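You operate a simulated robot arm through the tools that you are given. There is no shell and no other tool. Be economical: measure what you need, move in short steps, check, and stop when the job is done.

You are at the controls of a simulated two-armed robot. One attempt, no reset.

Task
On the narrow walkway over the locker, fold the green cloth in half and then in half again.
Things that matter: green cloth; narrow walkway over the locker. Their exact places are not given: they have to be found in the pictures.

It is judged by the outcome, as a careful person would: the job done as asked, and still so three seconds after it is handed in. It fails if anything else is knocked over, pushed out of place, dropped, spilled or broken. Flat cloth is picked up by pressing the open fingertips on it (5 to 10 N) and closing them slowly along it; thin cloth reads only 2 to 8 mm in the jaws.

Robot
Two 7-joint arms with two-finger parallel grippers on one trunk, on a base that drives. Base frame: it is fixed to the floor where the robot stands at the start and does not move with it; the origin is under the middle of the robot, x ahead of it, y to its left, z up. Lengths are in m, angles in rad, forces in N, time in s.
The left shoulder is at the start at [0.07, 0.163, 1.12], the right one opposite. Places, roughly: narrow walkway over the locker [0.6, 0.4, 0.8]. Payload 3.43 kg a hand.
The tool frame of a hand sits at the grasp point between the pads (the TCP): z along the fingers, y along the line on which they close. The tips reach 0.034 m beyond it. Largest opening 0.128 m; finger width 0.024, thickness 0.012; the body of the gripper, 0.048 by 0.13 m, starts 0.096 m behind the TCP.
Orientation is that of the tool frame in the base frame, as [roll, pitch, yaw] about the fixed x, y, z axes, in that order (R = Rz(yaw) Ry(pitch) Rx(roll)). With the fingers straight down and closing along the base's y, the tool's x points along the base's -x, its y along +y and its z along -z.

Tools
- The arms move only by the tool servo_tool. It takes "left_targets", "right_targets" or both (then of equal length, played together; a hand with none holds still); each is a list of rows, each a list of 3 entries, a list of its own where there are three numbers: the turn, a rotation vector about the tool's x, y, z in rad, then the shift along the tool's x, y, z in m, then the finger opening in m, from 0 to 0.128. In form: [[[rx, ry, rz], [x, y, z], grip], ...]. A call has 1 to 12 rows; each row is the pose to reach, as a shift and turn from the pose commanded when the call began, along the tool's axes at that moment. A row lasts 0.2 s, in which the tool goes at most 0.05 m and 0.15 rad; a call with a longer step from one row to the next is refused whole, and so is a gripper value outside its range. A pose out of reach is approached as far as the arm can. The call stops where the force on the tool passes 40 N (or 10 N more than at its start, if that is more) or the arm is blocked; 0.2 s more then pass. The fingers move at their own pace (about 0.153 m/s each) and stop on an object; they squeeze with about 34 N. The grip force told is the motor's: it shows also when the fingers shut on nothing. Time passes only in rows, and 0.2 s behind the last, so rows that repeat a pose let the fingers close. The reply holds the time, the measured pose of the TCP, the force on the tool along the base axes, the opening and the grip force, in the units named above and with some noise.
- Cameras (640 x 400 px; columns grow to the right, rows downward): "scene" is now at [0.1309, -0.0221, 1.3378]; the picture's right is [-0.26, -0.97, 0.00], its down [-0.64, 0.17, -0.75] and it looks along [0.72, -0.19, -0.66] (base axes); focal length 273 px, centre (320, 200). "left" rides on the left gripper at [0.076, 0.011, -0.16] in its tool frame; the picture's right is [-0.15, 0.99, 0.00], its down [-0.88, -0.13, -0.46] and it looks along [-0.45, -0.07, 0.89] (tool axes); focal length 234 px, centre (320, 200). "right" rides on the right gripper at [0.076, -0.011, -0.16] in its tool frame; the picture's right is [0.15, 0.99, 0.00], its down [-0.88, 0.13, -0.46] and it looks along [-0.45, 0.07, 0.89] (tool axes); focal length 234 px, centre (320, 200).
- camera(camera): a new picture of that camera. The clock stands still meanwhile.
- lift_body(by): slides the trunk up (or, below 0, down) by that many m; the arms and the scene camera ride with it, the base frame stays. It gives what a move gives, with no picture.
- drive_base(legs): drives the robot by 1 to 6 legs, each [ahead, left, turn to the left] in m, m and rad, along the robot's own axes; the way and the turn of a leg run together, so that a leg with both is an arc; at most 1.5 m and 3.142 rad a leg. The arms and the cameras ride along, it lands a little off, and it stops where it bumps. It gives what a move gives.
- turn_head(pan, tilt): turns the head with the scene camera to pan (to the left, within 1.501 rad either way) and tilt (down, from -0.506 to 1.204), counted from straight ahead of the robot. It gives what a move gives.
- locate(camera, pixels): for up to 12 pixels [column, row] of the newest picture of that camera ("zoom" is the newest enlarged one), the place [x, y, z] in the base frame of the surface seen there, good to about 0.002 m. The clock stands still meanwhile.
- inspect(camera, box): a new picture of the part [left, top, right, bottom] of that camera's present view, enlarged. The clock stands still meanwhile.
- close_job(): hands the job in; it is judged then, once.

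Go step by step. Measure first, check grasps and placings, and put right what went wrong. The budget is 80 turns and 78 pictures, counting those below and the enlarged ones. Unless the task says otherwise, let go and move clear before handing in, and close with one line.

The tools are called after "Request:" as name(argument=value, ...) on one line, values as JSON. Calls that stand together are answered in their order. servo_tool: Moves the arms, as the interface text tells. Its arguments: {"type":"object","properties":{"left_targets":{"type":"array","items":{"type":"array"}},"right_targets":{"type":"array","items":{"type":"array"}}},"required":[]} The other tools are called the same way: lift_body (by) slides the trunk up or down; drive_base (legs) drives the base; turn_head (pan, tilt) turns the head that bears the scene camera; camera (camera) takes a picture; locate (camera, pixels) gives the place of the surface under pixels of a picture; inspect (camera, box) takes an enlarged picture of a part of a camera's view; close_job () hands the job in.

At the start:

```text
clock: 0.0
left_position: [0.5574, 0.2421, 1.0345]
left_tcp_rot: [-3.141, -0.001, 3.141]
left_ft_force: [-0.5, 0.2, 0.3]
left_grip_width: 0.1278
left_grasp_force: 0.1
right_position: [0.6961, -0.2808, 0.9567]
right_tcp_rot: [-3.141, 0.0, 3.141]
right_ft_force: [-0.7, 0.2, -0.5]
right_grip_width: 0.1281
right_grasp_force: 0.1
trunk travel left (down, up): [-0.6, 0.34]
robot x, y, heading: [0.0021, -0.0043, -0.002]
head pan, tilt: [-0.258, 0.724]
```

scene: 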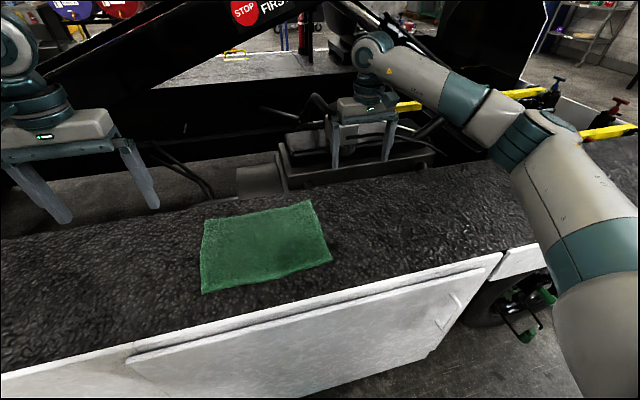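
right: 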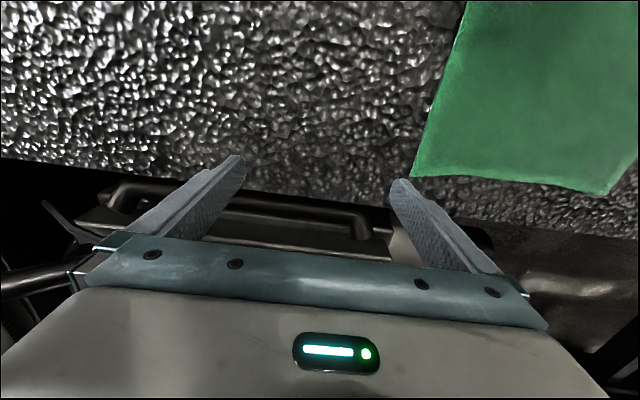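
left: 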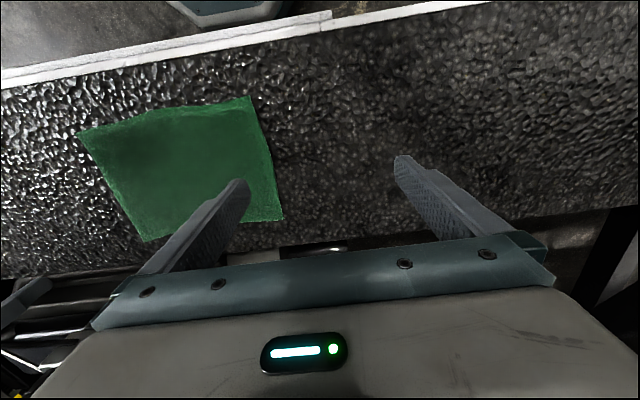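

The green cloth shows in the scene picture with corners near (203,220), (310,202), (332,261), (202,292). I'll measure those and the walkway around it.

Request:
locate(camera="scene", pixels=[[205, 221], [309, 203], [330, 260], [204, 290], [265, 245], [170, 260], [400, 220], [265, 310], [250, 206], [130, 340], [480, 255], [320, 190]])

Request:
inspect(camera="scene", box=[180, 180, 360, 310])

```text
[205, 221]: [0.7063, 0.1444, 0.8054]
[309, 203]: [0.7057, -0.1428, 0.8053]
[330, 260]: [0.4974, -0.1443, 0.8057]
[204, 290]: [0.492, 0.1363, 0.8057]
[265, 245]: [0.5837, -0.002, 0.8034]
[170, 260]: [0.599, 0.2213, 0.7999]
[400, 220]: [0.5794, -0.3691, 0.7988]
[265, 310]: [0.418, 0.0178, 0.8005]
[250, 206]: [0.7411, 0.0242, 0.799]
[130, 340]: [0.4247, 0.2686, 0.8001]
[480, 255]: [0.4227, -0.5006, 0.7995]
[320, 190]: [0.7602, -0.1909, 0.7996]
```

```text
3.08 times, centred on (270, 245) of scene
```

zoom: 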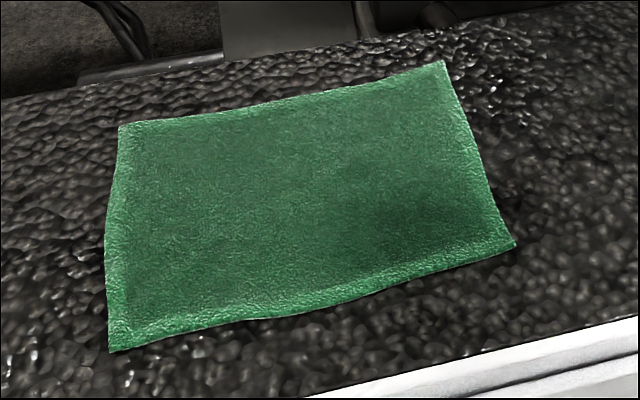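

The cloth is 0.21 m in x (0.495–0.706) by 0.285 m in y, with its top at about z 0.805 on a surface at 0.80. I'll fold the far edge to the near edge with both hands, so I'm bringing the hands above the two far corners.

Request:
servo_tool(left_targets=[[[0, 0, 0], [-0.028, -0.026, 0.016], 0.1], [[0, 0, 0], [-0.056, -0.052, 0.032], 0.08], [[0, 0, 0], [-0.084, -0.078, 0.048], 0.06], [[0, 0, 0], [-0.112, -0.104, 0.064], 0.04], [[0, 0, 0], [-0.14, -0.13, 0.08], 0.034], [[0, 0, 0], [-0.14, -0.13, 0.12], 0.034], [[0, 0, 0], [-0.14, -0.13, 0.144], 0.034], [[0, 0, 0], [-0.14, -0.13, 0.144], 0.034]], right_targets=[[[0, 0, 0], [0, 0.035, 0], 0.1], [[0, 0, 0], [0, 0.07, 0], 0.08], [[0, 0, 0], [0, 0.105, 0], 0.06], [[0, 0, 0], [0, 0.14, 0], 0.04], [[0, 0, 0], [0, 0.169, 0], 0.034], [[0, 0, 0], [0, 0.169, 0.035], 0.034], [[0, 0, 0], [0, 0.169, 0.067], 0.034], [[0, 0, 0], [0, 0.169, 0.067], 0.034]])

Request:
camera(camera="left")

Request:
camera(camera="right")

Request:
camera(camera="scene")

```text
clock: 1.8
left_position: [0.6977, 0.1124, 0.8906]
left_tcp_rot: [-3.141, 0.0, -3.139]
left_ft_force: [0.2, 0.2, 0.0]
left_grip_width: 0.0337
left_grasp_force: 0.1
right_position: [0.697, -0.1113, 0.8885]
right_tcp_rot: [3.14, 0.002, 3.141]
right_ft_force: [-0.4, -0.4, 0.2]
right_grip_width: 0.0339
right_grasp_force: 0.0
trunk travel left (down, up): [-0.6, 0.34]
robot x, y, heading: [-0.0015, -0.0012, -0.002]
head pan, tilt: [-0.258, 0.724]
```

```text
73 pictures are left
```

left: 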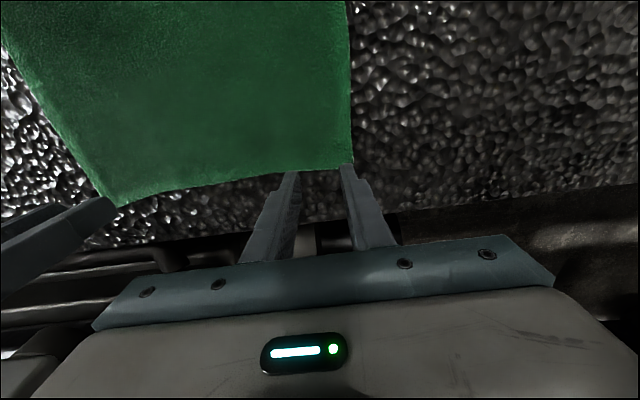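

```text
72 pictures are left
```

right: 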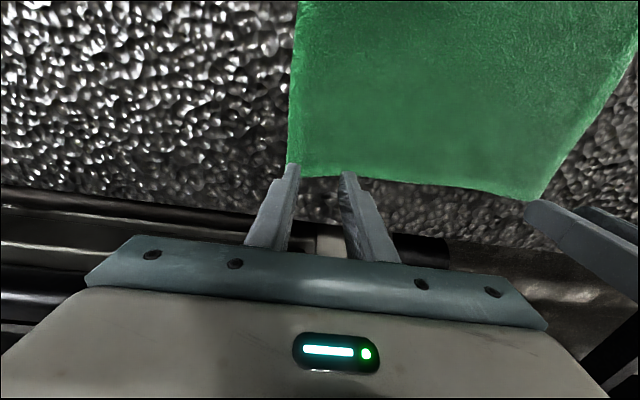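

```text
71 pictures are left
```

scene: 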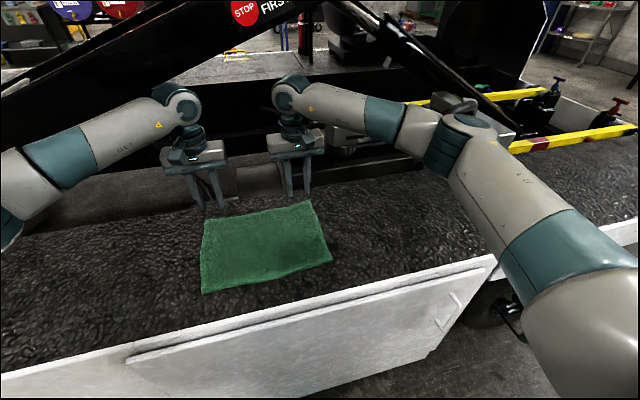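

The hands are above the far edge, with the corners at left (350,167) and right (289,170). I'm measuring these more closely.

Request:
locate(camera="left", pixels=[[347, 163], [330, 163], [270, 173], [200, 185], [120, 200], [345, 60]])

Request:
locate(camera="right", pixels=[[293, 160], [320, 172], [400, 178], [450, 186], [530, 195], [299, 60]])

```text
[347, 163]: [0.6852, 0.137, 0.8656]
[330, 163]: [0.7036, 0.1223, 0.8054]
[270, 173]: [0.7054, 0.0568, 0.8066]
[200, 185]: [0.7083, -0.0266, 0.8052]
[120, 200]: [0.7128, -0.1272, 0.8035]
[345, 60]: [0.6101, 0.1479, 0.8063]
```

```text
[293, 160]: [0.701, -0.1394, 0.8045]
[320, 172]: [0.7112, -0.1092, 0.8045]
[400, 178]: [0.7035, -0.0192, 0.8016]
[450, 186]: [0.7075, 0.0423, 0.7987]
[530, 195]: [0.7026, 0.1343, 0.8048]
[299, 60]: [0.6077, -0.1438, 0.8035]
```

The edge sits at about x 0.707 and the fingers cover 0.685–0.709, which is right. I'm lowering to just above contact.

Request:
servo_tool(left_targets=[[[0, 0, 0], [0, 0, 0.025], 0.034], [[0, 0, 0], [0, 0, 0.045], 0.034], [[0, 0, 0], [0, 0, 0.049], 0.034], [[0, 0, 0], [0, 0, 0.052], 0.034], [[0, 0, 0], [0, 0, 0.052], 0.034]], right_targets=[[[0, 0, 0], [0, 0, 0.025], 0.034], [[0, 0, 0], [0, 0, 0.043], 0.034], [[0, 0, 0], [0, 0, 0.047], 0.034], [[0, 0, 0], [0, 0, 0.05], 0.034], [[0, 0, 0], [0, 0, 0.05], 0.034]])

```text
clock: 3.0
left_position: [0.6975, 0.1132, 0.8376]
left_tcp_rot: [3.141, -0.001, -3.14]
left_ft_force: [0.0, 0.6, 1.7]
left_grip_width: 0.0343
left_grasp_force: 0.1
right_position: [0.6973, -0.1129, 0.8391]
right_tcp_rot: [-3.141, 0.0, 3.141]
right_ft_force: [0.1, 0.5, -0.3]
right_grip_width: 0.0339
right_grasp_force: 0.1
trunk travel left (down, up): [-0.6, 0.34]
robot x, y, heading: [-0.0002, -0.0019, 0.0]
head pan, tilt: [-0.258, 0.724]
```

The left hand is just touching and the right one nearly so. I'm pressing a little further.

Request:
servo_tool(left_targets=[[[0, 0, 0], [0, 0, 0.001], 0.034], [[0, 0, 0], [0, 0, 0.002], 0.034], [[0, 0, 0], [0, 0, 0.002], 0.034]], right_targets=[[[0, 0, 0], [0, 0, 0.001], 0.034], [[0, 0, 0], [0, 0, 0.003], 0.034], [[0, 0, 0], [0, 0, 0.003], 0.034]])

```text
clock: 3.8
left_position: [0.6966, 0.1123, 0.838]
left_tcp_rot: [-3.14, 0.001, -3.139]
left_ft_force: [0.4, 1.0, 5.3]
left_grip_width: 0.0339
left_grasp_force: 0.1
right_position: [0.6963, -0.1125, 0.838]
right_tcp_rot: [-3.141, 0.003, -3.14]
right_ft_force: [1.6, 0.1, 3.9]
right_grip_width: 0.0338
right_grasp_force: 0.1
trunk travel left (down, up): [-0.6, 0.34]
robot x, y, heading: [-0.0027, -0.0011, 0.001]
head pan, tilt: [-0.258, 0.724]
```

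The forces are 5.3 N left and 3.9 N right. I'm pressing to about 8 N and closing slowly while both hands shift inward.

Request:
servo_tool(left_targets=[[[0, 0, 0], [0, 0, 0.0012], 0.034], [[0, 0, 0], [0, -0.0015, 0.0012], 0.031], [[0, 0, 0], [0, -0.003, 0.0012], 0.028], [[0, 0, 0], [0, -0.0045, 0.0012], 0.025], [[0, 0, 0], [0, -0.006, 0.0012], 0.022], [[0, 0, 0], [0, -0.0075, 0.0012], 0.019], [[0, 0, 0], [0, -0.009, 0.0012], 0.016], [[0, 0, 0], [0, -0.0105, 0.0012], 0.012], [[0, 0, 0], [0, -0.012, 0.0012], 0.008], [[0, 0, 0], [0, -0.0135, 0.0012], 0.004], [[0, 0, 0], [0, -0.0135, 0.0012], 0.0], [[0, 0, 0], [0, -0.0135, 0.0012], 0.0]], right_targets=[[[0, 0, 0], [0, 0, 0.002], 0.034], [[0, 0, 0], [0, 0.0015, 0.002], 0.031], [[0, 0, 0], [0, 0.003, 0.002], 0.028], [[0, 0, 0], [0, 0.0045, 0.002], 0.025], [[0, 0, 0], [0, 0.006, 0.002], 0.022], [[0, 0, 0], [0, 0.0075, 0.002], 0.019], [[0, 0, 0], [0, 0.009, 0.002], 0.016], [[0, 0, 0], [0, 0.0105, 0.002], 0.012], [[0, 0, 0], [0, 0.012, 0.002], 0.008], [[0, 0, 0], [0, 0.0135, 0.002], 0.004], [[0, 0, 0], [0, 0.0135, 0.002], 0.0], [[0, 0, 0], [0, 0.0135, 0.002], 0.0]])

Request:
camera(camera="left")

Request:
camera(camera="right")

```text
clock: 6.4
left_position: [0.6952, 0.0991, 0.8366]
left_tcp_rot: [3.141, 0.003, -3.139]
left_ft_force: [-1.6, 4.8, 11.8]
left_grip_width: 0.0038
left_grasp_force: 34.7
right_position: [0.694, -0.0995, 0.8367]
right_tcp_rot: [3.141, 0.002, 3.139]
right_ft_force: [1.5, -8.8, 14.6]
right_grip_width: 0.0037
right_grasp_force: 34.3
trunk travel left (down, up): [-0.6, 0.34]
robot x, y, heading: [-0.001, -0.0011, 0.002]
head pan, tilt: [-0.258, 0.724]
```

```text
70 pictures are left
```

left: 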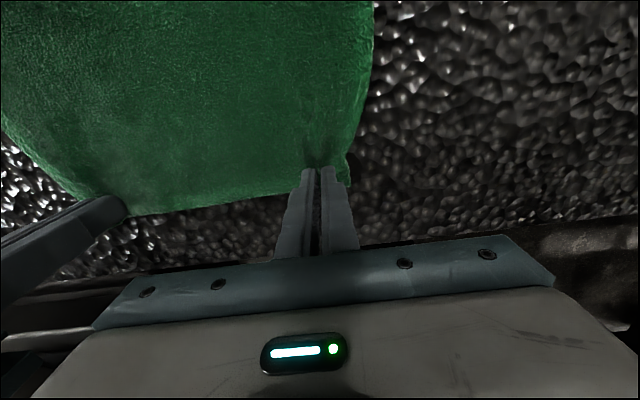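

```text
69 pictures are left
```

right: 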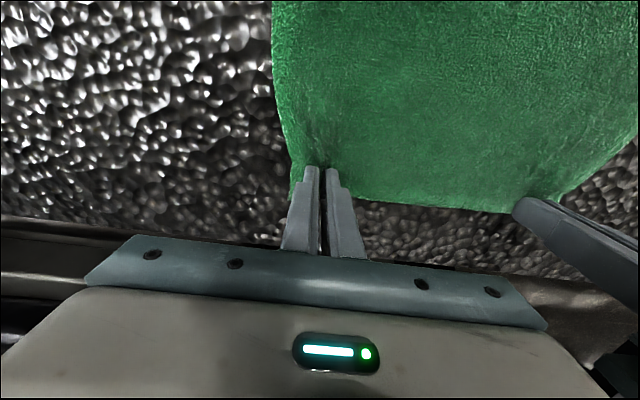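

Both jaws read about 3.8 mm, so there is cloth in each. I'm lifting slightly to check the grip.

Request:
servo_tool(left_targets=[[[0, 0, 0], [0.004, 0, -0.01], 0], [[0, 0, 0], [0.01, 0, -0.03], 0], [[0, 0, 0], [0.016, 0, -0.05], 0], [[0, 0, 0], [0.016, 0, -0.05], 0]], right_targets=[[[0, 0, 0], [0.004, 0, -0.01], 0], [[0, 0, 0], [0.01, 0, -0.03], 0], [[0, 0, 0], [0.016, 0, -0.05], 0], [[0, 0, 0], [0.016, 0, -0.05], 0]])

Request:
camera(camera="scene")

Request:
camera(camera="left")

```text
clock: 7.4
left_position: [0.6815, 0.098, 0.885]
left_tcp_rot: [-3.141, 0.0, 3.141]
left_ft_force: [-0.1, 0.3, 0.7]
left_grip_width: 0.0041
left_grasp_force: 34.3
right_position: [0.6816, -0.0986, 0.8848]
right_tcp_rot: [3.141, -0.002, 3.141]
right_ft_force: [0.8, -0.4, 0.5]
right_grip_width: 0.0037
right_grasp_force: 33.8
trunk travel left (down, up): [-0.6, 0.34]
robot x, y, heading: [-0.0, 0.0015, 0.002]
head pan, tilt: [-0.258, 0.724]
```

```text
68 pictures are left
```

scene: 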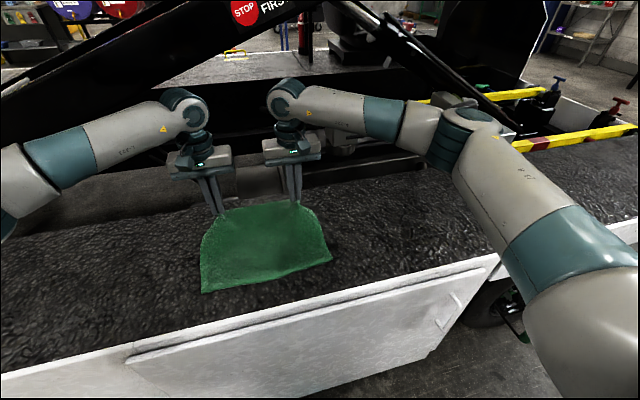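

```text
67 pictures are left
```

left: 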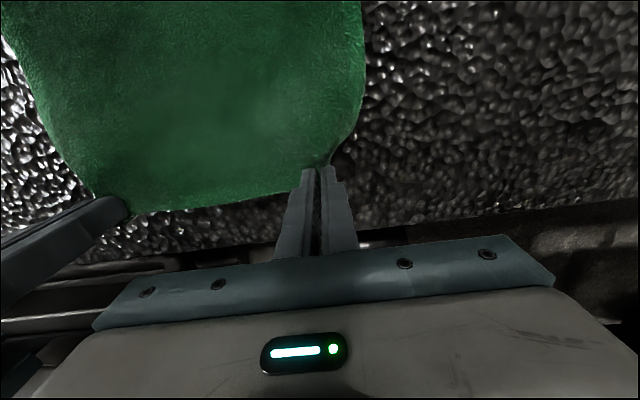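

The grip is firm and the edge has come up. I'm carrying it over in an arc while tilting the fingers forward so the edge turns over.

Request:
servo_tool(left_targets=[[[0, -0.1, 0], [0.015, 0, -0.017], 0], [[0, -0.2, 0], [0.033, 0, -0.028], 0], [[0, -0.3, 0], [0.0515, 0, -0.0345], 0], [[0, -0.4, 0], [0.07, 0, -0.036], 0], [[0, -0.5, 0], [0.088, 0, -0.037], 0], [[0, -0.6, 0], [0.106, 0, -0.035], 0], [[0, -0.6, 0], [0.106, 0, -0.035], 0]], right_targets=[[[0, -0.1, 0], [0.015, 0, -0.017], 0], [[0, -0.2, 0], [0.033, 0, -0.028], 0], [[0, -0.3, 0], [0.0515, 0, -0.0345], 0], [[0, -0.4, 0], [0.07, 0, -0.036], 0], [[0, -0.5, 0], [0.088, 0, -0.037], 0], [[0, -0.6, 0], [0.106, 0, -0.035], 0], [[0, -0.6, 0], [0.106, 0, -0.035], 0]])

Request:
camera(camera="scene")

Request:
camera(camera="left")

```text
clock: 9.0
left_position: [0.575, 0.0993, 0.9204]
left_tcp_rot: [3.141, 0.601, -3.141]
left_ft_force: [-1.1, 0.2, -0.3]
left_grip_width: 0.0038
left_grasp_force: 34.1
right_position: [0.5748, -0.0999, 0.9199]
right_tcp_rot: [-3.141, 0.6, 3.141]
right_ft_force: [0.4, 1.2, -0.9]
right_grip_width: 0.004
right_grasp_force: 34.0
trunk travel left (down, up): [-0.6, 0.34]
robot x, y, heading: [0.002, -0.0008, 0.002]
head pan, tilt: [-0.258, 0.724]
```

```text
66 pictures are left
```

scene: 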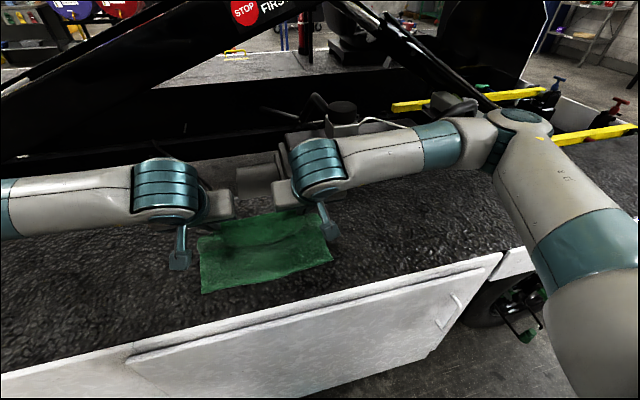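

```text
65 pictures are left
```

left: 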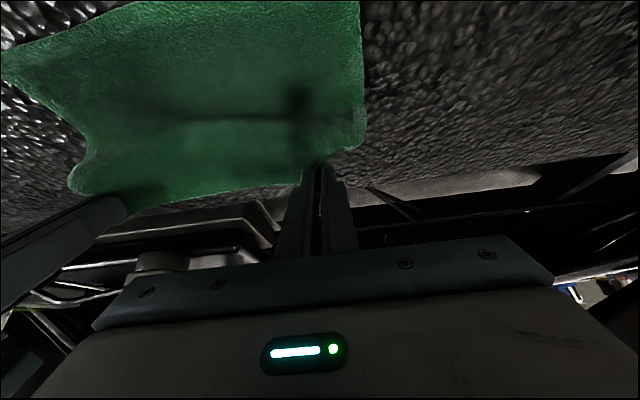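

The cloth is following cleanly and its near edge hasn't moved. I'm continuing the arc down towards the near edge.

Request:
servo_tool(left_targets=[[[0, -0.1, 0], [0.0221, 0, -0.0079], 0], [[0, -0.2, 0], [0.0465, 0, -0.0121], 0], [[0, -0.3, 0], [0.0689, 0, -0.0097], 0], [[0, -0.4, 0], [0.0935, 0, -0.0039], 0], [[0, -0.4, 0], [0.1097, 0, 0.002], 0], [[0, -0.4, 0], [0.1097, 0, 0.002], 0]], right_targets=[[[0, -0.1, 0], [0.0221, 0, -0.0079], 0], [[0, -0.2, 0], [0.0465, 0, -0.0121], 0], [[0, -0.3, 0], [0.0689, 0, -0.0097], 0], [[0, -0.4, 0], [0.0935, 0, -0.0039], 0], [[0, -0.4, 0], [0.1097, 0, 0.002], 0], [[0, -0.4, 0], [0.1097, 0, 0.002], 0]])

Request:
inspect(camera="scene", box=[150, 160, 390, 310])

Request:
camera(camera="left")

Request:
camera(camera="right")

```text
clock: 10.4
left_position: [0.5009, 0.0886, 0.8464]
left_tcp_rot: [3.141, 1.0, -3.139]
left_ft_force: [0.4, 0.9, -0.1]
left_grip_width: 0.0034
left_grasp_force: 33.8
left hand out of reach, approached as far as the arm can: row 3, 4, 5, 6
right_position: [0.5005, -0.0891, 0.8472]
right_tcp_rot: [3.14, 1.0, 3.141]
right_ft_force: [-0.3, 0.2, 1.3]
right_grip_width: 0.0037
right_grasp_force: 34.1
right hand out of reach, approached as far as the arm can: row 3, 4, 5, 6
trunk travel left (down, up): [-0.6, 0.34]
robot x, y, heading: [-0.0003, -0.0044, 0.003]
head pan, tilt: [-0.258, 0.724]
```

```text
2.67 times, centred on (270, 235) of scene
```

zoom: 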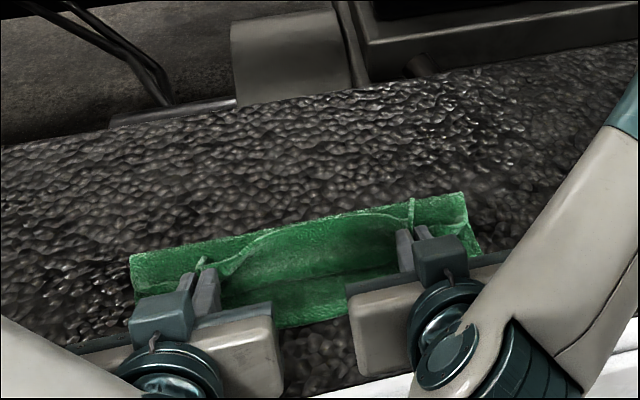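

```text
63 pictures are left
```

left: 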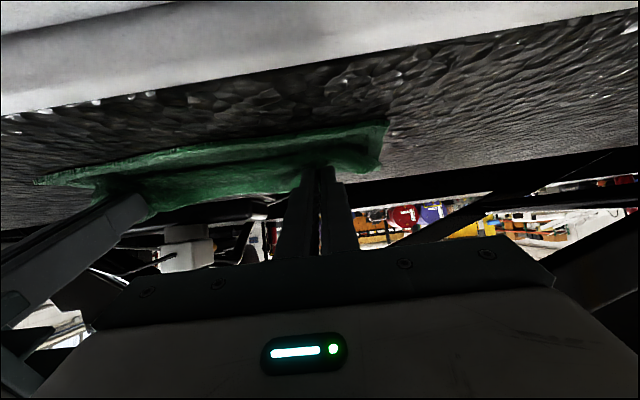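

```text
62 pictures are left
```

right: 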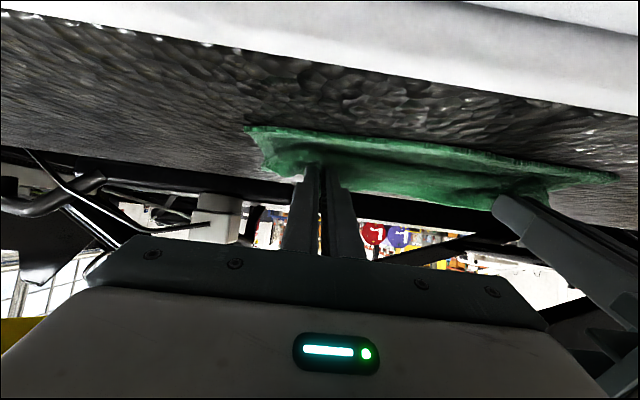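

Both hands hit the near reach limit at x 0.50, and the tip is now about 2 cm short of the near edge (zoom, edge pinches at (200,265) and (415,220)). I'll move the hands forward a bit, then back the base up to gain room.

Request:
servo_tool(left_targets=[[[0, 0, 0], [-0.012, 0.001, 0.012], 0], [[0, 0, 0], [-0.024, 0.003, 0.024], 0], [[0, 0, 0], [-0.0354, 0.004, 0.0367], 0], [[0, 0, 0], [-0.0354, 0.004, 0.0367], 0]], right_targets=[[[0, 0, 0], [-0.012, -0.001, 0.012], 0], [[0, 0, 0], [-0.024, -0.003, 0.024], 0], [[0, 0, 0], [-0.0354, -0.004, 0.0367], 0], [[0, 0, 0], [-0.0354, -0.004, 0.0367], 0]])

```text
clock: 11.4
left_position: [0.5508, 0.0925, 0.8581]
left_tcp_rot: [3.141, 1.001, -3.14]
left_ft_force: [-0.8, -0.1, 0.5]
left_grip_width: 0.0034
left_grasp_force: 34.6
right_position: [0.5504, -0.0931, 0.858]
right_tcp_rot: [3.141, 1.0, -3.141]
right_ft_force: [-1.1, -0.5, -0.6]
right_grip_width: 0.0038
right_grasp_force: 33.9
trunk travel left (down, up): [-0.6, 0.34]
robot x, y, heading: [0.0004, 0.0004, -0.002]
head pan, tilt: [-0.258, 0.724]
```

The hands are at x 0.551. Backing the base by 0.065 m should bring them to about 0.486.

Request:
drive_base(legs=[[-0.065, 0, 0]])

Request:
inspect(camera="scene", box=[150, 140, 390, 290])

```text
clock: 12.4
left_position: [0.4849, 0.0937, 0.8575]
left_tcp_rot: [-3.142, 1.003, -3.141]
left_ft_force: [0.8, -0.2, -0.7]
left_grip_width: 0.0034
left_grasp_force: 34.4
right_position: [0.4837, -0.0934, 0.8572]
right_tcp_rot: [-3.141, 1.003, 3.141]
right_ft_force: [-1.0, 1.0, 0.8]
right_grip_width: 0.0038
right_grasp_force: 34.0
trunk travel left (down, up): [-0.6, 0.34]
robot x, y, heading: [-0.0659, 0.0005, 0.002]
head pan, tilt: [-0.258, 0.724]
```

```text
2.67 times, centred on (270, 215) of scene
```

zoom: 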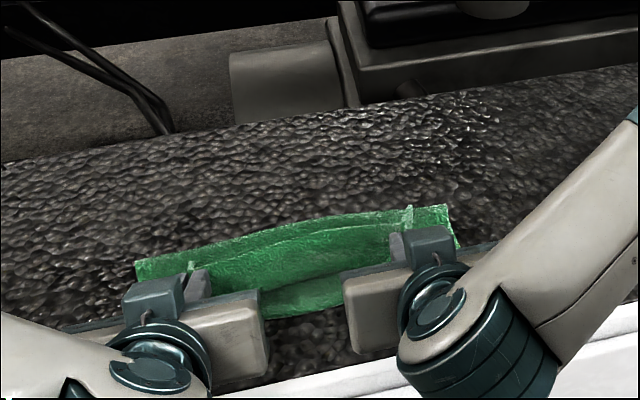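

The far border now runs from zoom (140,265) to (448,208). I'm measuring where the crease and the near edge lie.

Request:
locate(camera="zoom", pixels=[[140, 266], [230, 240], [300, 225], [400, 212], [444, 210], [300, 252], [300, 312], [330, 306], [270, 318], [190, 265], [408, 220]])

```text
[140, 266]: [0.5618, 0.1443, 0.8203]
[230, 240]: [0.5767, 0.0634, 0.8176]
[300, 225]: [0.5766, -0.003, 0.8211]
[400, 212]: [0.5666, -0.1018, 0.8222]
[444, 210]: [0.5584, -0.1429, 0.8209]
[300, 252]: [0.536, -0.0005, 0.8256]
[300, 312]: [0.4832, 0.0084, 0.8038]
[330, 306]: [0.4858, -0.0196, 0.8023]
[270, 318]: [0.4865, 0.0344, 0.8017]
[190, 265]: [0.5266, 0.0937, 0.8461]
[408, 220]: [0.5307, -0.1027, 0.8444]
```

The near edge is at x ≈ 0.484 and the fingertips are well placed. I'm lowering 18 mm to press the edge onto the lower layer.

Request:
servo_tool(left_targets=[[[0, 0, 0], [0.0076, 0.002, 0.0049], 0], [[0, 0, 0], [0.0151, 0.004, 0.0097], 0], [[0, 0, 0], [0.0151, 0.004, 0.0097], 0]], right_targets=[[[0, 0, 0], [0.0076, -0.002, 0.0049], 0], [[0, 0, 0], [0.0151, -0.004, 0.0097], 0], [[0, 0, 0], [0.0151, -0.004, 0.0097], 0]])

Request:
inspect(camera="scene", box=[150, 140, 390, 290])

```text
clock: 13.2
left_position: [0.4858, 0.0959, 0.8392]
left_tcp_rot: [3.141, 0.999, -3.139]
left_ft_force: [-0.1, -0.9, 0.9]
left_grip_width: 0.0033
left_grasp_force: 34.3
right_position: [0.4853, -0.0971, 0.8406]
right_tcp_rot: [3.138, 1.001, 3.14]
right_ft_force: [-0.1, 0.7, 2.1]
right_grip_width: 0.0035
right_grasp_force: 34.1
trunk travel left (down, up): [-0.6, 0.34]
robot x, y, heading: [-0.0641, 0.0007, 0.001]
head pan, tilt: [-0.258, 0.724]
```

```text
2.67 times, centred on (270, 215) of scene
```

zoom: 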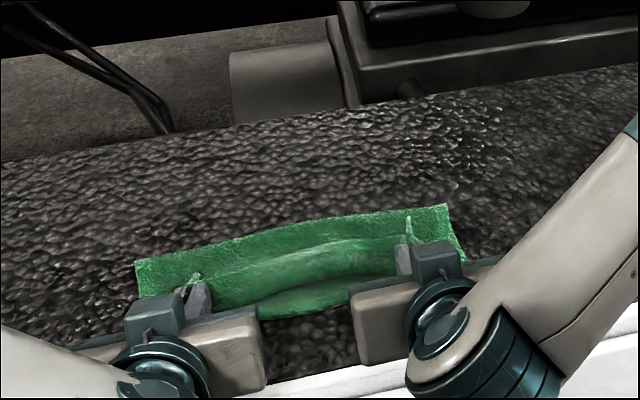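

The edge is down. I'm opening the fingers slowly and drawing back along them, and stopping there to look.

Request:
servo_tool(left_targets=[[[0, 0, 0], [0, 0, 0], 0.008], [[0, 0, 0], [0, 0, 0], 0.016], [[0, 0, 0], [0, 0, 0], 0.024], [[0, 0, 0], [0, 0, 0], 0.03], [[0, 0, 0], [0, 0, -0.01], 0.03], [[0, 0, 0], [0, 0, -0.025], 0.03], [[0, 0, 0], [0, 0, -0.04], 0.03]], right_targets=[[[0, 0, 0], [0, 0, 0], 0.008], [[0, 0, 0], [0, 0, 0], 0.016], [[0, 0, 0], [0, 0, 0], 0.024], [[0, 0, 0], [0, 0, 0], 0.03], [[0, 0, 0], [0, 0, -0.01], 0.03], [[0, 0, 0], [0, 0, -0.025], 0.03], [[0, 0, 0], [0, 0, -0.04], 0.03]])

Request:
inspect(camera="scene", box=[150, 140, 390, 290])

Request:
camera(camera="left")

```text
clock: 14.8
left_position: [0.4509, 0.0959, 0.8609]
left_tcp_rot: [3.14, 0.999, -3.141]
left_ft_force: [0.7, 0.2, -0.1]
left_grip_width: 0.0299
left_grasp_force: 0.0
right_position: [0.4504, -0.0965, 0.8615]
right_tcp_rot: [-3.141, 1.0, -3.139]
right_ft_force: [-0.2, -0.7, -0.2]
right_grip_width: 0.0301
right_grasp_force: 0.1
trunk travel left (down, up): [-0.6, 0.34]
robot x, y, heading: [-0.0649, 0.0001, 0.003]
head pan, tilt: [-0.258, 0.724]
```

```text
2.67 times, centred on (270, 215) of scene
```

zoom: 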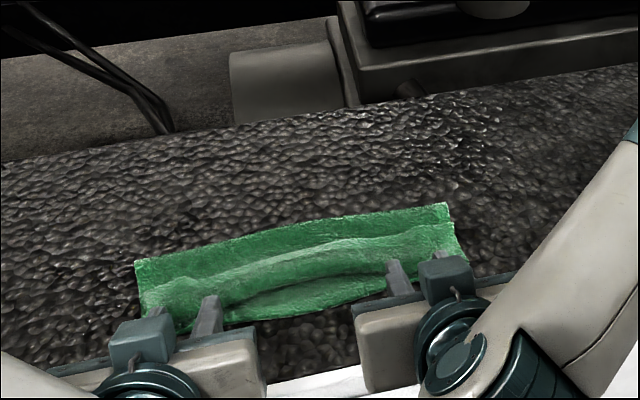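

```text
58 pictures are left
```

left: 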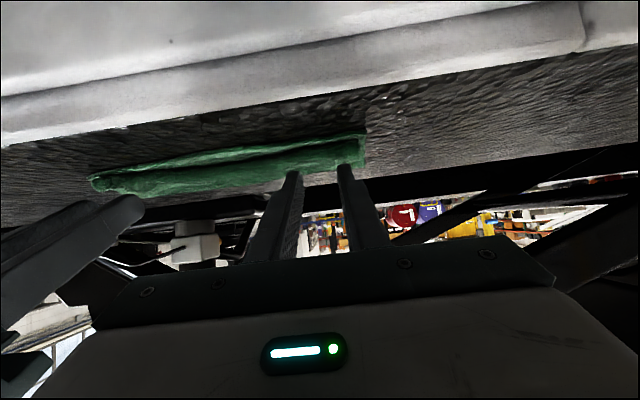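

The fingers are free and the top layer has settled near the lower edge. I'm raising the hands, turning them upright and moving them aside to look.

Request:
servo_tool(left_targets=[[[0, 0, 0], [-0.034, 0, -0.022], 0.03], [[0, 0, 0], [-0.067, 0.01, -0.043], 0.03], [[0, 0.12, 0], [-0.101, 0.03, -0.065], 0.03], [[0, 0.25, 0], [-0.101, 0.06, -0.065], 0.03], [[0, 0.38, 0], [-0.101, 0.09, -0.065], 0.03], [[0, 0.5, 0], [-0.101, 0.12, -0.065], 0.03], [[0, 0.63, 0], [-0.101, 0.14, -0.065], 0.03], [[0, 0.75, 0], [-0.101, 0.16, -0.065], 0.03], [[0, 0.88, 0], [-0.101, 0.16, -0.065], 0.03], [[0, 1.0, 0], [-0.101, 0.16, -0.065], 0.03]], right_targets=[[[0, 0, 0], [-0.034, 0, -0.022], 0.03], [[0, 0, 0], [-0.067, -0.01, -0.043], 0.03], [[0, 0.12, 0], [-0.101, -0.03, -0.065], 0.03], [[0, 0.25, 0], [-0.101, -0.06, -0.065], 0.03], [[0, 0.38, 0], [-0.101, -0.09, -0.065], 0.03], [[0, 0.5, 0], [-0.101, -0.12, -0.065], 0.03], [[0, 0.63, 0], [-0.101, -0.14, -0.065], 0.03], [[0, 0.75, 0], [-0.101, -0.16, -0.065], 0.03], [[0, 0.88, 0], [-0.101, -0.16, -0.065], 0.03], [[0, 1.0, 0], [-0.101, -0.16, -0.065], 0.03]])

Request:
turn_head(pan=0.0, tilt=0.8)

Request:
camera(camera="scene")

```text
clock: 17.0
left_position: [0.4529, 0.2586, 0.9797]
left_tcp_rot: [-3.138, -0.003, -3.14]
left_ft_force: [-0.2, -0.2, -0.5]
left_grip_width: 0.0301
left_grasp_force: 0.1
left hand out of reach, approached as far as the arm can: row 1, 2, 3, 4
right_position: [0.4514, -0.2567, 0.9817]
right_tcp_rot: [-3.141, -0.002, 3.14]
right_ft_force: [-0.2, -0.1, 1.1]
right_grip_width: 0.0301
right_grasp_force: 0.1
right hand out of reach, approached as far as the arm can: row 1, 2, 3, 4
trunk travel left (down, up): [-0.6, 0.34]
robot x, y, heading: [-0.0618, 0.0003, -0.002]
head pan, tilt: [-0.258, 0.724]
```

```text
clock: 17.8
left_position: [0.4517, 0.2567, 0.9823]
left_tcp_rot: [-3.141, 0.0, -3.139]
left_ft_force: [0.1, 0.2, 0.4]
left_grip_width: 0.0299
left_grasp_force: 0.0
right_position: [0.4512, -0.2573, 0.9814]
right_tcp_rot: [-3.141, 0.0, 3.14]
right_ft_force: [-0.8, 0.5, 0.8]
right_grip_width: 0.0301
right_grasp_force: 0.1
trunk travel left (down, up): [-0.6, 0.34]
robot x, y, heading: [-0.0659, 0.0036, -0.003]
head pan, tilt: [0.0, 0.799]
```

```text
57 pictures are left
```

scene: 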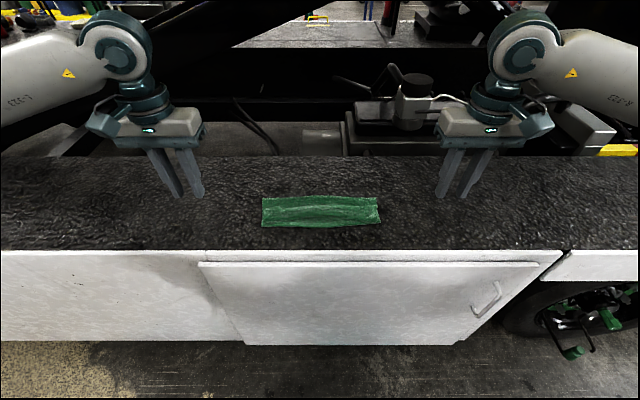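

Request:
inspect(camera="scene", box=[250, 180, 394, 240])

Request:
locate(camera="scene", pixels=[[264, 200], [320, 197], [376, 199], [379, 220], [320, 226], [265, 224], [320, 204], [320, 212], [320, 220], [320, 150]])

```text
4.44 times, centred on (322, 210) of scene
```

zoom: 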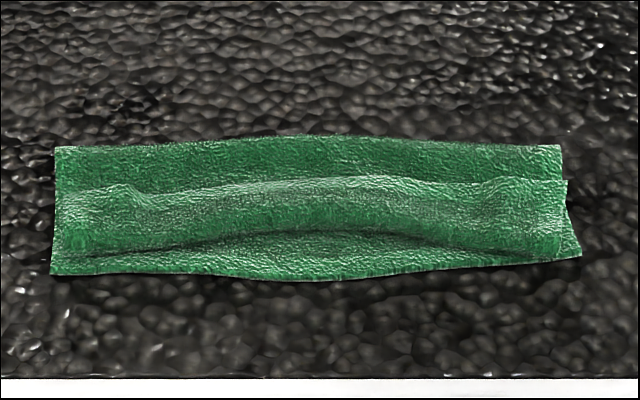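

```text
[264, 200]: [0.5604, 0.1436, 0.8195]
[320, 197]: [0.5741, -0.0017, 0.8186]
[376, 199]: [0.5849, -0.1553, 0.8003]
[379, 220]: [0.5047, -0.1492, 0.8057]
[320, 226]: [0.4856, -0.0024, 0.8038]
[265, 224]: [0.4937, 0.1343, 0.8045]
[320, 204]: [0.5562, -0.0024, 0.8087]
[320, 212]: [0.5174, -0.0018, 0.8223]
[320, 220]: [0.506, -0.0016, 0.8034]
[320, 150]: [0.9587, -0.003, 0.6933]
```

The first fold is roughly made, but the top layer has a raised ridge near x 0.517 (zoom (320,190)–(320,235)), and its edge looks short of the near edge by 1–2 cm. I need a low, near-side look with the left hand camera.

Request:
servo_tool(left_targets=[[[0, -0.12, 0], [0.003, -0.03, 0.006], 0.03], [[0, -0.25, 0], [0.006, -0.06, 0.012], 0.03], [[0, -0.38, 0], [0.009, -0.09, 0.018], 0.03], [[0, -0.5, 0], [0.012, -0.12, 0.024], 0.03], [[0, -0.6, 0], [0.015, -0.15, 0.03], 0.03], [[0, -0.7, 0], [0.02, -0.18, 0.035], 0.03], [[0, -0.75, 0], [0.02, -0.2, 0.035], 0.03], [[0, -0.75, 0], [0.02, -0.22, 0.035], 0.03]])

Request:
camera(camera="left")

```text
clock: 19.6
left_position: [0.4318, 0.0353, 0.9466]
left_tcp_rot: [-3.142, 0.75, -3.138]
left_ft_force: [-0.1, -0.2, -0.3]
left_grip_width: 0.0299
left_grasp_force: 0.1
right_position: [0.4514, -0.2578, 0.9796]
right_tcp_rot: [3.139, -0.001, 3.141]
right_ft_force: [-0.8, -0.9, 0.8]
right_grip_width: 0.0298
right_grasp_force: 0.1
trunk travel left (down, up): [-0.6, 0.34]
robot x, y, heading: [-0.0653, 0.0005, 0.002]
head pan, tilt: [0.0, 0.799]
```

```text
55 pictures are left
```

left: 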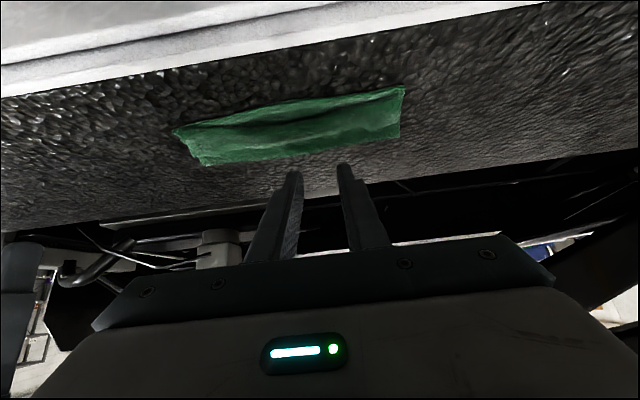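

Request:
inspect(camera="left", box=[160, 75, 420, 180])

```text
2.46 times, centred on (290, 128) of left
```

zoom: 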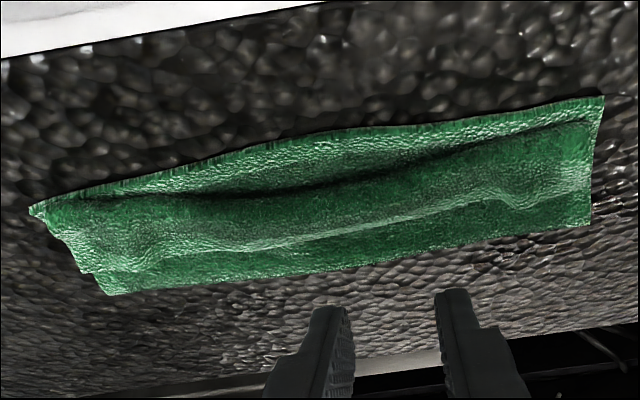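

The zoom (image inverted) shows the top layer arching and curling under along its free edge, with about 2–3 cm tucked in. I'll pinch the ridge from above with both hands closing along x, lift so the tail hangs out, and re-lay it. First I'm setting the left hand upright again.

Request:
servo_tool(left_targets=[[[0, 0.13, 0], [-0.0085, 0.01, 0.0056], 0.04], [[0, 0.26, 0], [-0.017, 0.02, 0.0112], 0.04], [[0, 0.39, 0], [-0.0254, 0.03, 0.0168], 0.04], [[0, 0.52, 0], [-0.034, 0.04, 0.0224], 0.04], [[0, 0.64, 0], [-0.0423, 0.05, 0.028], 0.04], [[0, 0.75, 0], [-0.0507, 0.055, 0.0336], 0.04], [[0, 0.75, 0], [-0.0507, 0.055, 0.0336], 0.04]])

Request:
servo_tool(left_targets=[[[0, 0, 0.14], [0, 0, 0], 0.04], [[0, 0, 0.28], [0, 0, 0], 0.04], [[0, 0, 0.42], [0, 0, 0], 0.04], [[0, 0, 0.56], [0, 0, 0], 0.04], [[0, 0, 0.7], [0, 0, 0], 0.04], [[0, 0, 0.84], [0, 0, 0], 0.04], [[0, 0, 0.98], [0, 0, 0], 0.04], [[0, 0, 1.12], [0, 0, 0], 0.04], [[0, 0, 1.26], [0, 0, 0], 0.04], [[0, 0, 1.4], [0, 0, 0], 0.04], [[0, 0, 1.5], [0, 0, 0], 0.04], [[0, 0, 1.571], [0, 0, 0], 0.04]], right_targets=[[[0, 0, -0.14], [-0.005, 0.014, 0], 0.04], [[0, 0, -0.28], [-0.01, 0.028, 0], 0.04], [[0, 0, -0.42], [-0.015, 0.042, 0], 0.04], [[0, 0, -0.56], [-0.02, 0.056, 0], 0.04], [[0, 0, -0.7], [-0.025, 0.07, 0], 0.04], [[0, 0, -0.84], [-0.03, 0.084, 0], 0.04], [[0, 0, -0.98], [-0.035, 0.098, 0], 0.04], [[0, 0, -1.12], [-0.04, 0.112, 0], 0.04], [[0, 0, -1.26], [-0.045, 0.126, 0], 0.04], [[0, 0, -1.4], [-0.05, 0.14, 0], 0.04], [[0, 0, -1.5], [-0.05, 0.154, 0], 0.04], [[0, 0, -1.571], [-0.05, 0.168, 0], 0.04]])

Request:
camera(camera="scene")

```text
clock: 21.2
left_position: [0.4915, 0.0921, 0.9571]
left_tcp_rot: [3.14, -0.002, -3.141]
left_ft_force: [0.2, -0.3, 0.6]
left_grip_width: 0.0402
left_grasp_force: 0.0
right_position: [0.4515, -0.2572, 0.9811]
right_tcp_rot: [-3.141, -0.001, 3.141]
right_ft_force: [-0.6, -0.3, 0.5]
right_grip_width: 0.0296
right_grasp_force: 0.1
trunk travel left (down, up): [-0.6, 0.34]
robot x, y, heading: [-0.0643, -0.0002, 0.003]
head pan, tilt: [0.0, 0.799]
```

```text
clock: 23.8
left_position: [0.4332, 0.0682, 0.9585]
left_tcp_rot: [3.129, -0.008, 1.681]
left_ft_force: [-0.9, 1.4, 0.1]
left_grip_width: 0.0398
left_grasp_force: 0.0
left hand out of reach, approached as far as the arm can: row 10, 11, 12
right_position: [0.4655, -0.1212, 0.9535]
right_tcp_rot: [-3.069, -0.001, -1.824]
right_ft_force: [1.2, 1.0, 0.0]
right_grip_width: 0.04
right_grasp_force: 0.1
right hand out of reach, approached as far as the arm can: row 9, 10, 11, 12
trunk travel left (down, up): [-0.6, 0.34]
robot x, y, heading: [-0.064, -0.0024, 0.002]
head pan, tilt: [0.0, 0.799]
```

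```text
53 pictures are left
```

scene: 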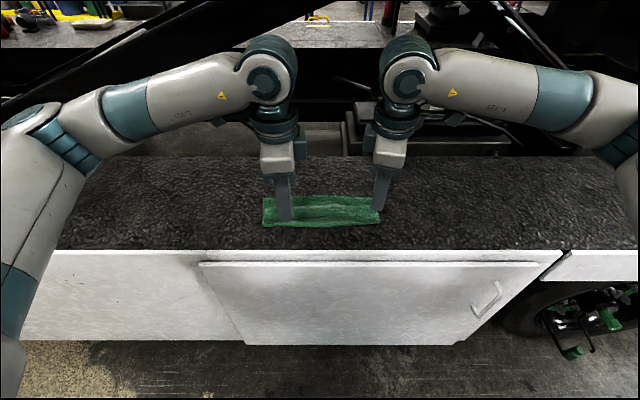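

Yaw nearly reached its limit (about 84° left and 76° right), and the arms are cramped. I'm backing the base 0.08 m to give them room.

Request:
drive_base(legs=[[-0.08, 0, 0]])

Request:
inspect(camera="scene", box=[250, 160, 410, 230])

```text
clock: 24.8
left_position: [0.3534, 0.0691, 0.9579]
left_tcp_rot: [3.129, -0.007, 1.683]
left_ft_force: [-0.5, 0.4, 0.3]
left_grip_width: 0.0399
left_grasp_force: 0.0
right_position: [0.3851, -0.1208, 0.9535]
right_tcp_rot: [-3.069, -0.002, -1.824]
right_ft_force: [0.4, -0.2, 0.2]
right_grip_width: 0.0399
right_grasp_force: 0.0
trunk travel left (down, up): [-0.6, 0.34]
robot x, y, heading: [-0.148, 0.0, -0.0]
head pan, tilt: [0.0, 0.799]
```

```text
4.00 times, centred on (330, 195) of scene
```

zoom: 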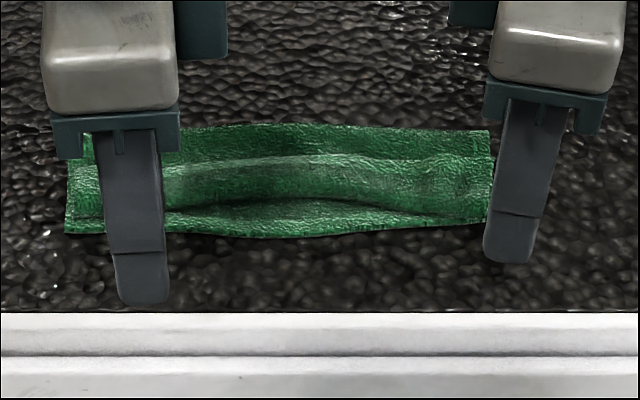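

I'm measuring the ridge line and the overhang's front along the strip.

Request:
locate(camera="zoom", pixels=[[190, 172], [190, 190], [190, 205], [280, 165], [280, 185], [280, 200], [390, 165], [390, 185], [390, 205], [440, 170], [440, 190], [440, 215]])

```text
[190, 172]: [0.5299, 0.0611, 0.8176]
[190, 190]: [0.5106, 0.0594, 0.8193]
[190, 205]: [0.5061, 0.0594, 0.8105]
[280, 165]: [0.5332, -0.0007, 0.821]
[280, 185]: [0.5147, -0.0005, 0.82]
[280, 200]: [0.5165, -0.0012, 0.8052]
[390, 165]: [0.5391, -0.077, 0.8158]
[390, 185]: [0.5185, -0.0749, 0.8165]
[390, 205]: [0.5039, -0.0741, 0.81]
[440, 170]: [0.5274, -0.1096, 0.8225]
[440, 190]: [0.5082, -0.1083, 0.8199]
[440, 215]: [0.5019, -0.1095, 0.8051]
```

The ridge spans x ≈ 0.508–0.537 with its top at z 0.82. I'm moving both hands above its centre line with the fingers straddling it.

Request:
servo_tool(left_targets=[[[0, 0, 0.03], [-0.003, 0.036, 0.0], 0.05], [[0, 0, 0.06], [-0.006, 0.072, 0.0], 0.05], [[0, 0, 0.09], [-0.009, 0.108, 0.02], 0.05], [[0, 0, 0.11], [-0.011, 0.14, 0.04], 0.05], [[0, 0, 0.11], [-0.013, 0.1687, 0.06], 0.05], [[0, 0, 0.11], [-0.013, 0.1687, 0.06], 0.05]], right_targets=[[[-0.01, 0, -0.05], [-0.016, -0.026, 0.0], 0.05], [[-0.03, 0, -0.1], [-0.032, -0.052, 0.0], 0.05], [[-0.05, 0, -0.15], [-0.048, -0.078, 0.02], 0.05], [[-0.06, 0, -0.2], [-0.062, -0.1, 0.04], 0.05], [[-0.073, 0, -0.25], [-0.074, -0.1223, 0.055], 0.05], [[-0.073, 0, -0.25], [-0.074, -0.1223, 0.055], 0.05]])

Request:
camera(camera="scene")

```text
clock: 26.2
left_position: [0.3555, 0.0552, 0.9133]
left_tcp_rot: [3.097, -0.016, 1.66]
left_ft_force: [-1.1, 0.2, -0.4]
left_grip_width: 0.0499
left_grasp_force: 0.0
left hand out of reach, approached as far as the arm can: row 1, 2, 3, 4, 5, 6
right_position: [0.3784, -0.0821, 0.9529]
right_tcp_rot: [-3.0, -0.031, -1.707]
right_ft_force: [0.3, -0.2, -0.1]
right_grip_width: 0.05
right_grasp_force: 0.0
right hand out of reach, approached as far as the arm can: row 1, 2, 3, 4, 5, 6
trunk travel left (down, up): [-0.6, 0.34]
robot x, y, heading: [-0.1439, 0.0034, 0.002]
head pan, tilt: [0.0, 0.799]
```

```text
51 pictures are left
```

scene: 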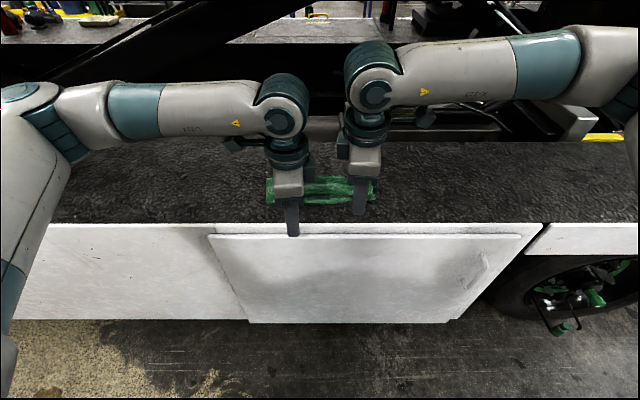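

The wrists are at their yaw limit, so I'll back the yaw off to about 60°, which is enough for a pinch, and extend forward again.

Request:
servo_tool(left_targets=[[[0.015, 0, -0.15], [0, 0, 0], 0.05], [[0.03, 0, -0.3], [0, 0.0, 0], 0.05], [[0.045, 0, -0.44], [0, 0.03, 0.0], 0.05], [[0.045, 0, -0.44], [0.002, 0.06, 0.0], 0.05], [[0.045, 0, -0.44], [0.003, 0.1, 0.005], 0.05], [[0.045, 0, -0.44], [0.004, 0.14, 0.01], 0.05], [[0.045, 0, -0.44], [0.005, 0.1676, 0.022], 0.05], [[0.045, 0, -0.44], [0.005, 0.1676, 0.022], 0.05]], right_targets=[[[-0.04, 0, 0.14], [0, 0, 0], 0.05], [[-0.09, 0, 0.26], [0, 0, 0], 0.05], [[-0.14, 0, 0.39], [-0.004, -0.024, 0.013], 0.05], [[-0.14, 0, 0.39], [-0.008, -0.05, 0.026], 0.05], [[-0.14, 0, 0.39], [-0.014, -0.08, 0.044], 0.05], [[-0.14, 0, 0.39], [-0.019, -0.11, 0.06], 0.05], [[-0.14, 0, 0.39], [-0.023, -0.1342, 0.0746], 0.05], [[-0.14, 0, 0.39], [-0.023, -0.1342, 0.0746], 0.05]])

Request:
camera(camera="scene")

```text
clock: 28.0
left_position: [0.4954, 0.0728, 0.9099]
left_tcp_rot: [3.141, -0.005, 2.102]
left_ft_force: [0.3, 0.5, -0.1]
left_grip_width: 0.05
left_grasp_force: 0.1
left hand out of reach, approached as far as the arm can: row 7, 8
right_position: [0.4863, -0.0778, 0.9107]
right_tcp_rot: [-3.138, -0.001, -2.097]
right_ft_force: [0.2, 0.3, 0.1]
right_grip_width: 0.05
right_grasp_force: 0.1
right hand out of reach, approached as far as the arm can: row 6, 7, 8
trunk travel left (down, up): [-0.6, 0.34]
robot x, y, heading: [-0.1438, -0.0011, 0.001]
head pan, tilt: [0.0, 0.799]
```

```text
50 pictures are left
```

scene: 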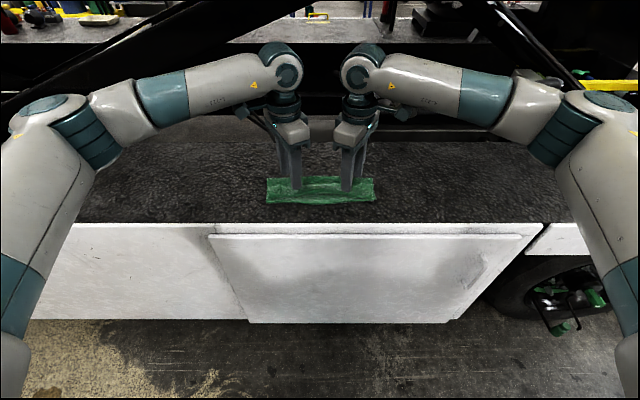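

They are about 3 cm short and the yaw is easier closer in, so I'm driving the base forward 0.032 m.

Request:
drive_base(legs=[[0.032, 0, 0]])

Request:
camera(camera="left")

Request:
inspect(camera="scene", box=[240, 150, 400, 220])

```text
clock: 28.9
left_position: [0.5256, 0.0724, 0.912]
left_tcp_rot: [3.138, -0.001, 2.101]
left_ft_force: [-0.2, -0.1, -0.1]
left_grip_width: 0.0501
left_grasp_force: 0.0
right_position: [0.516, -0.079, 0.9132]
right_tcp_rot: [-3.134, -0.003, -2.095]
right_ft_force: [0.1, -0.1, 0.1]
right_grip_width: 0.05
right_grasp_force: 0.0
trunk travel left (down, up): [-0.6, 0.34]
robot x, y, heading: [-0.1135, 0.0005, -0.003]
head pan, tilt: [0.0, 0.799]
```

```text
49 pictures are left
```

left: 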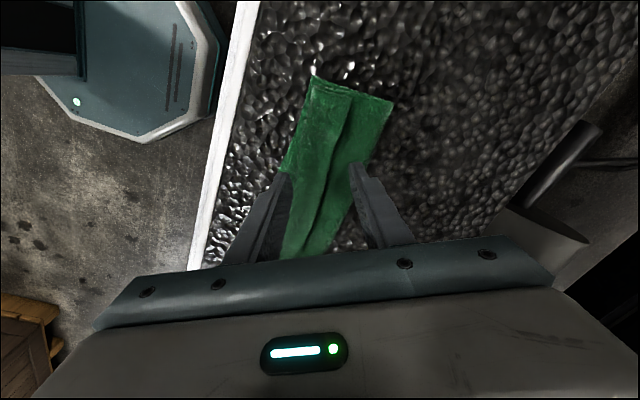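

```text
4.00 times, centred on (320, 185) of scene
```

zoom: 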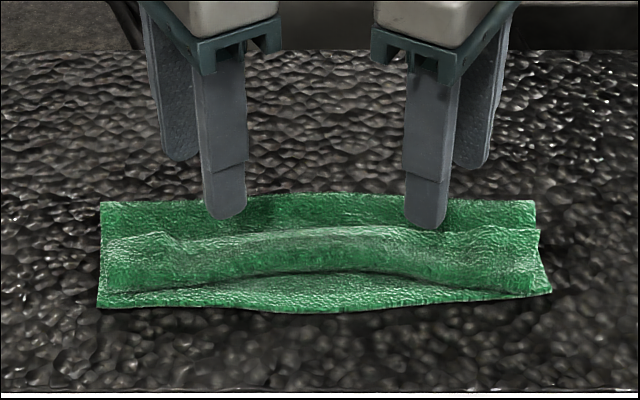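

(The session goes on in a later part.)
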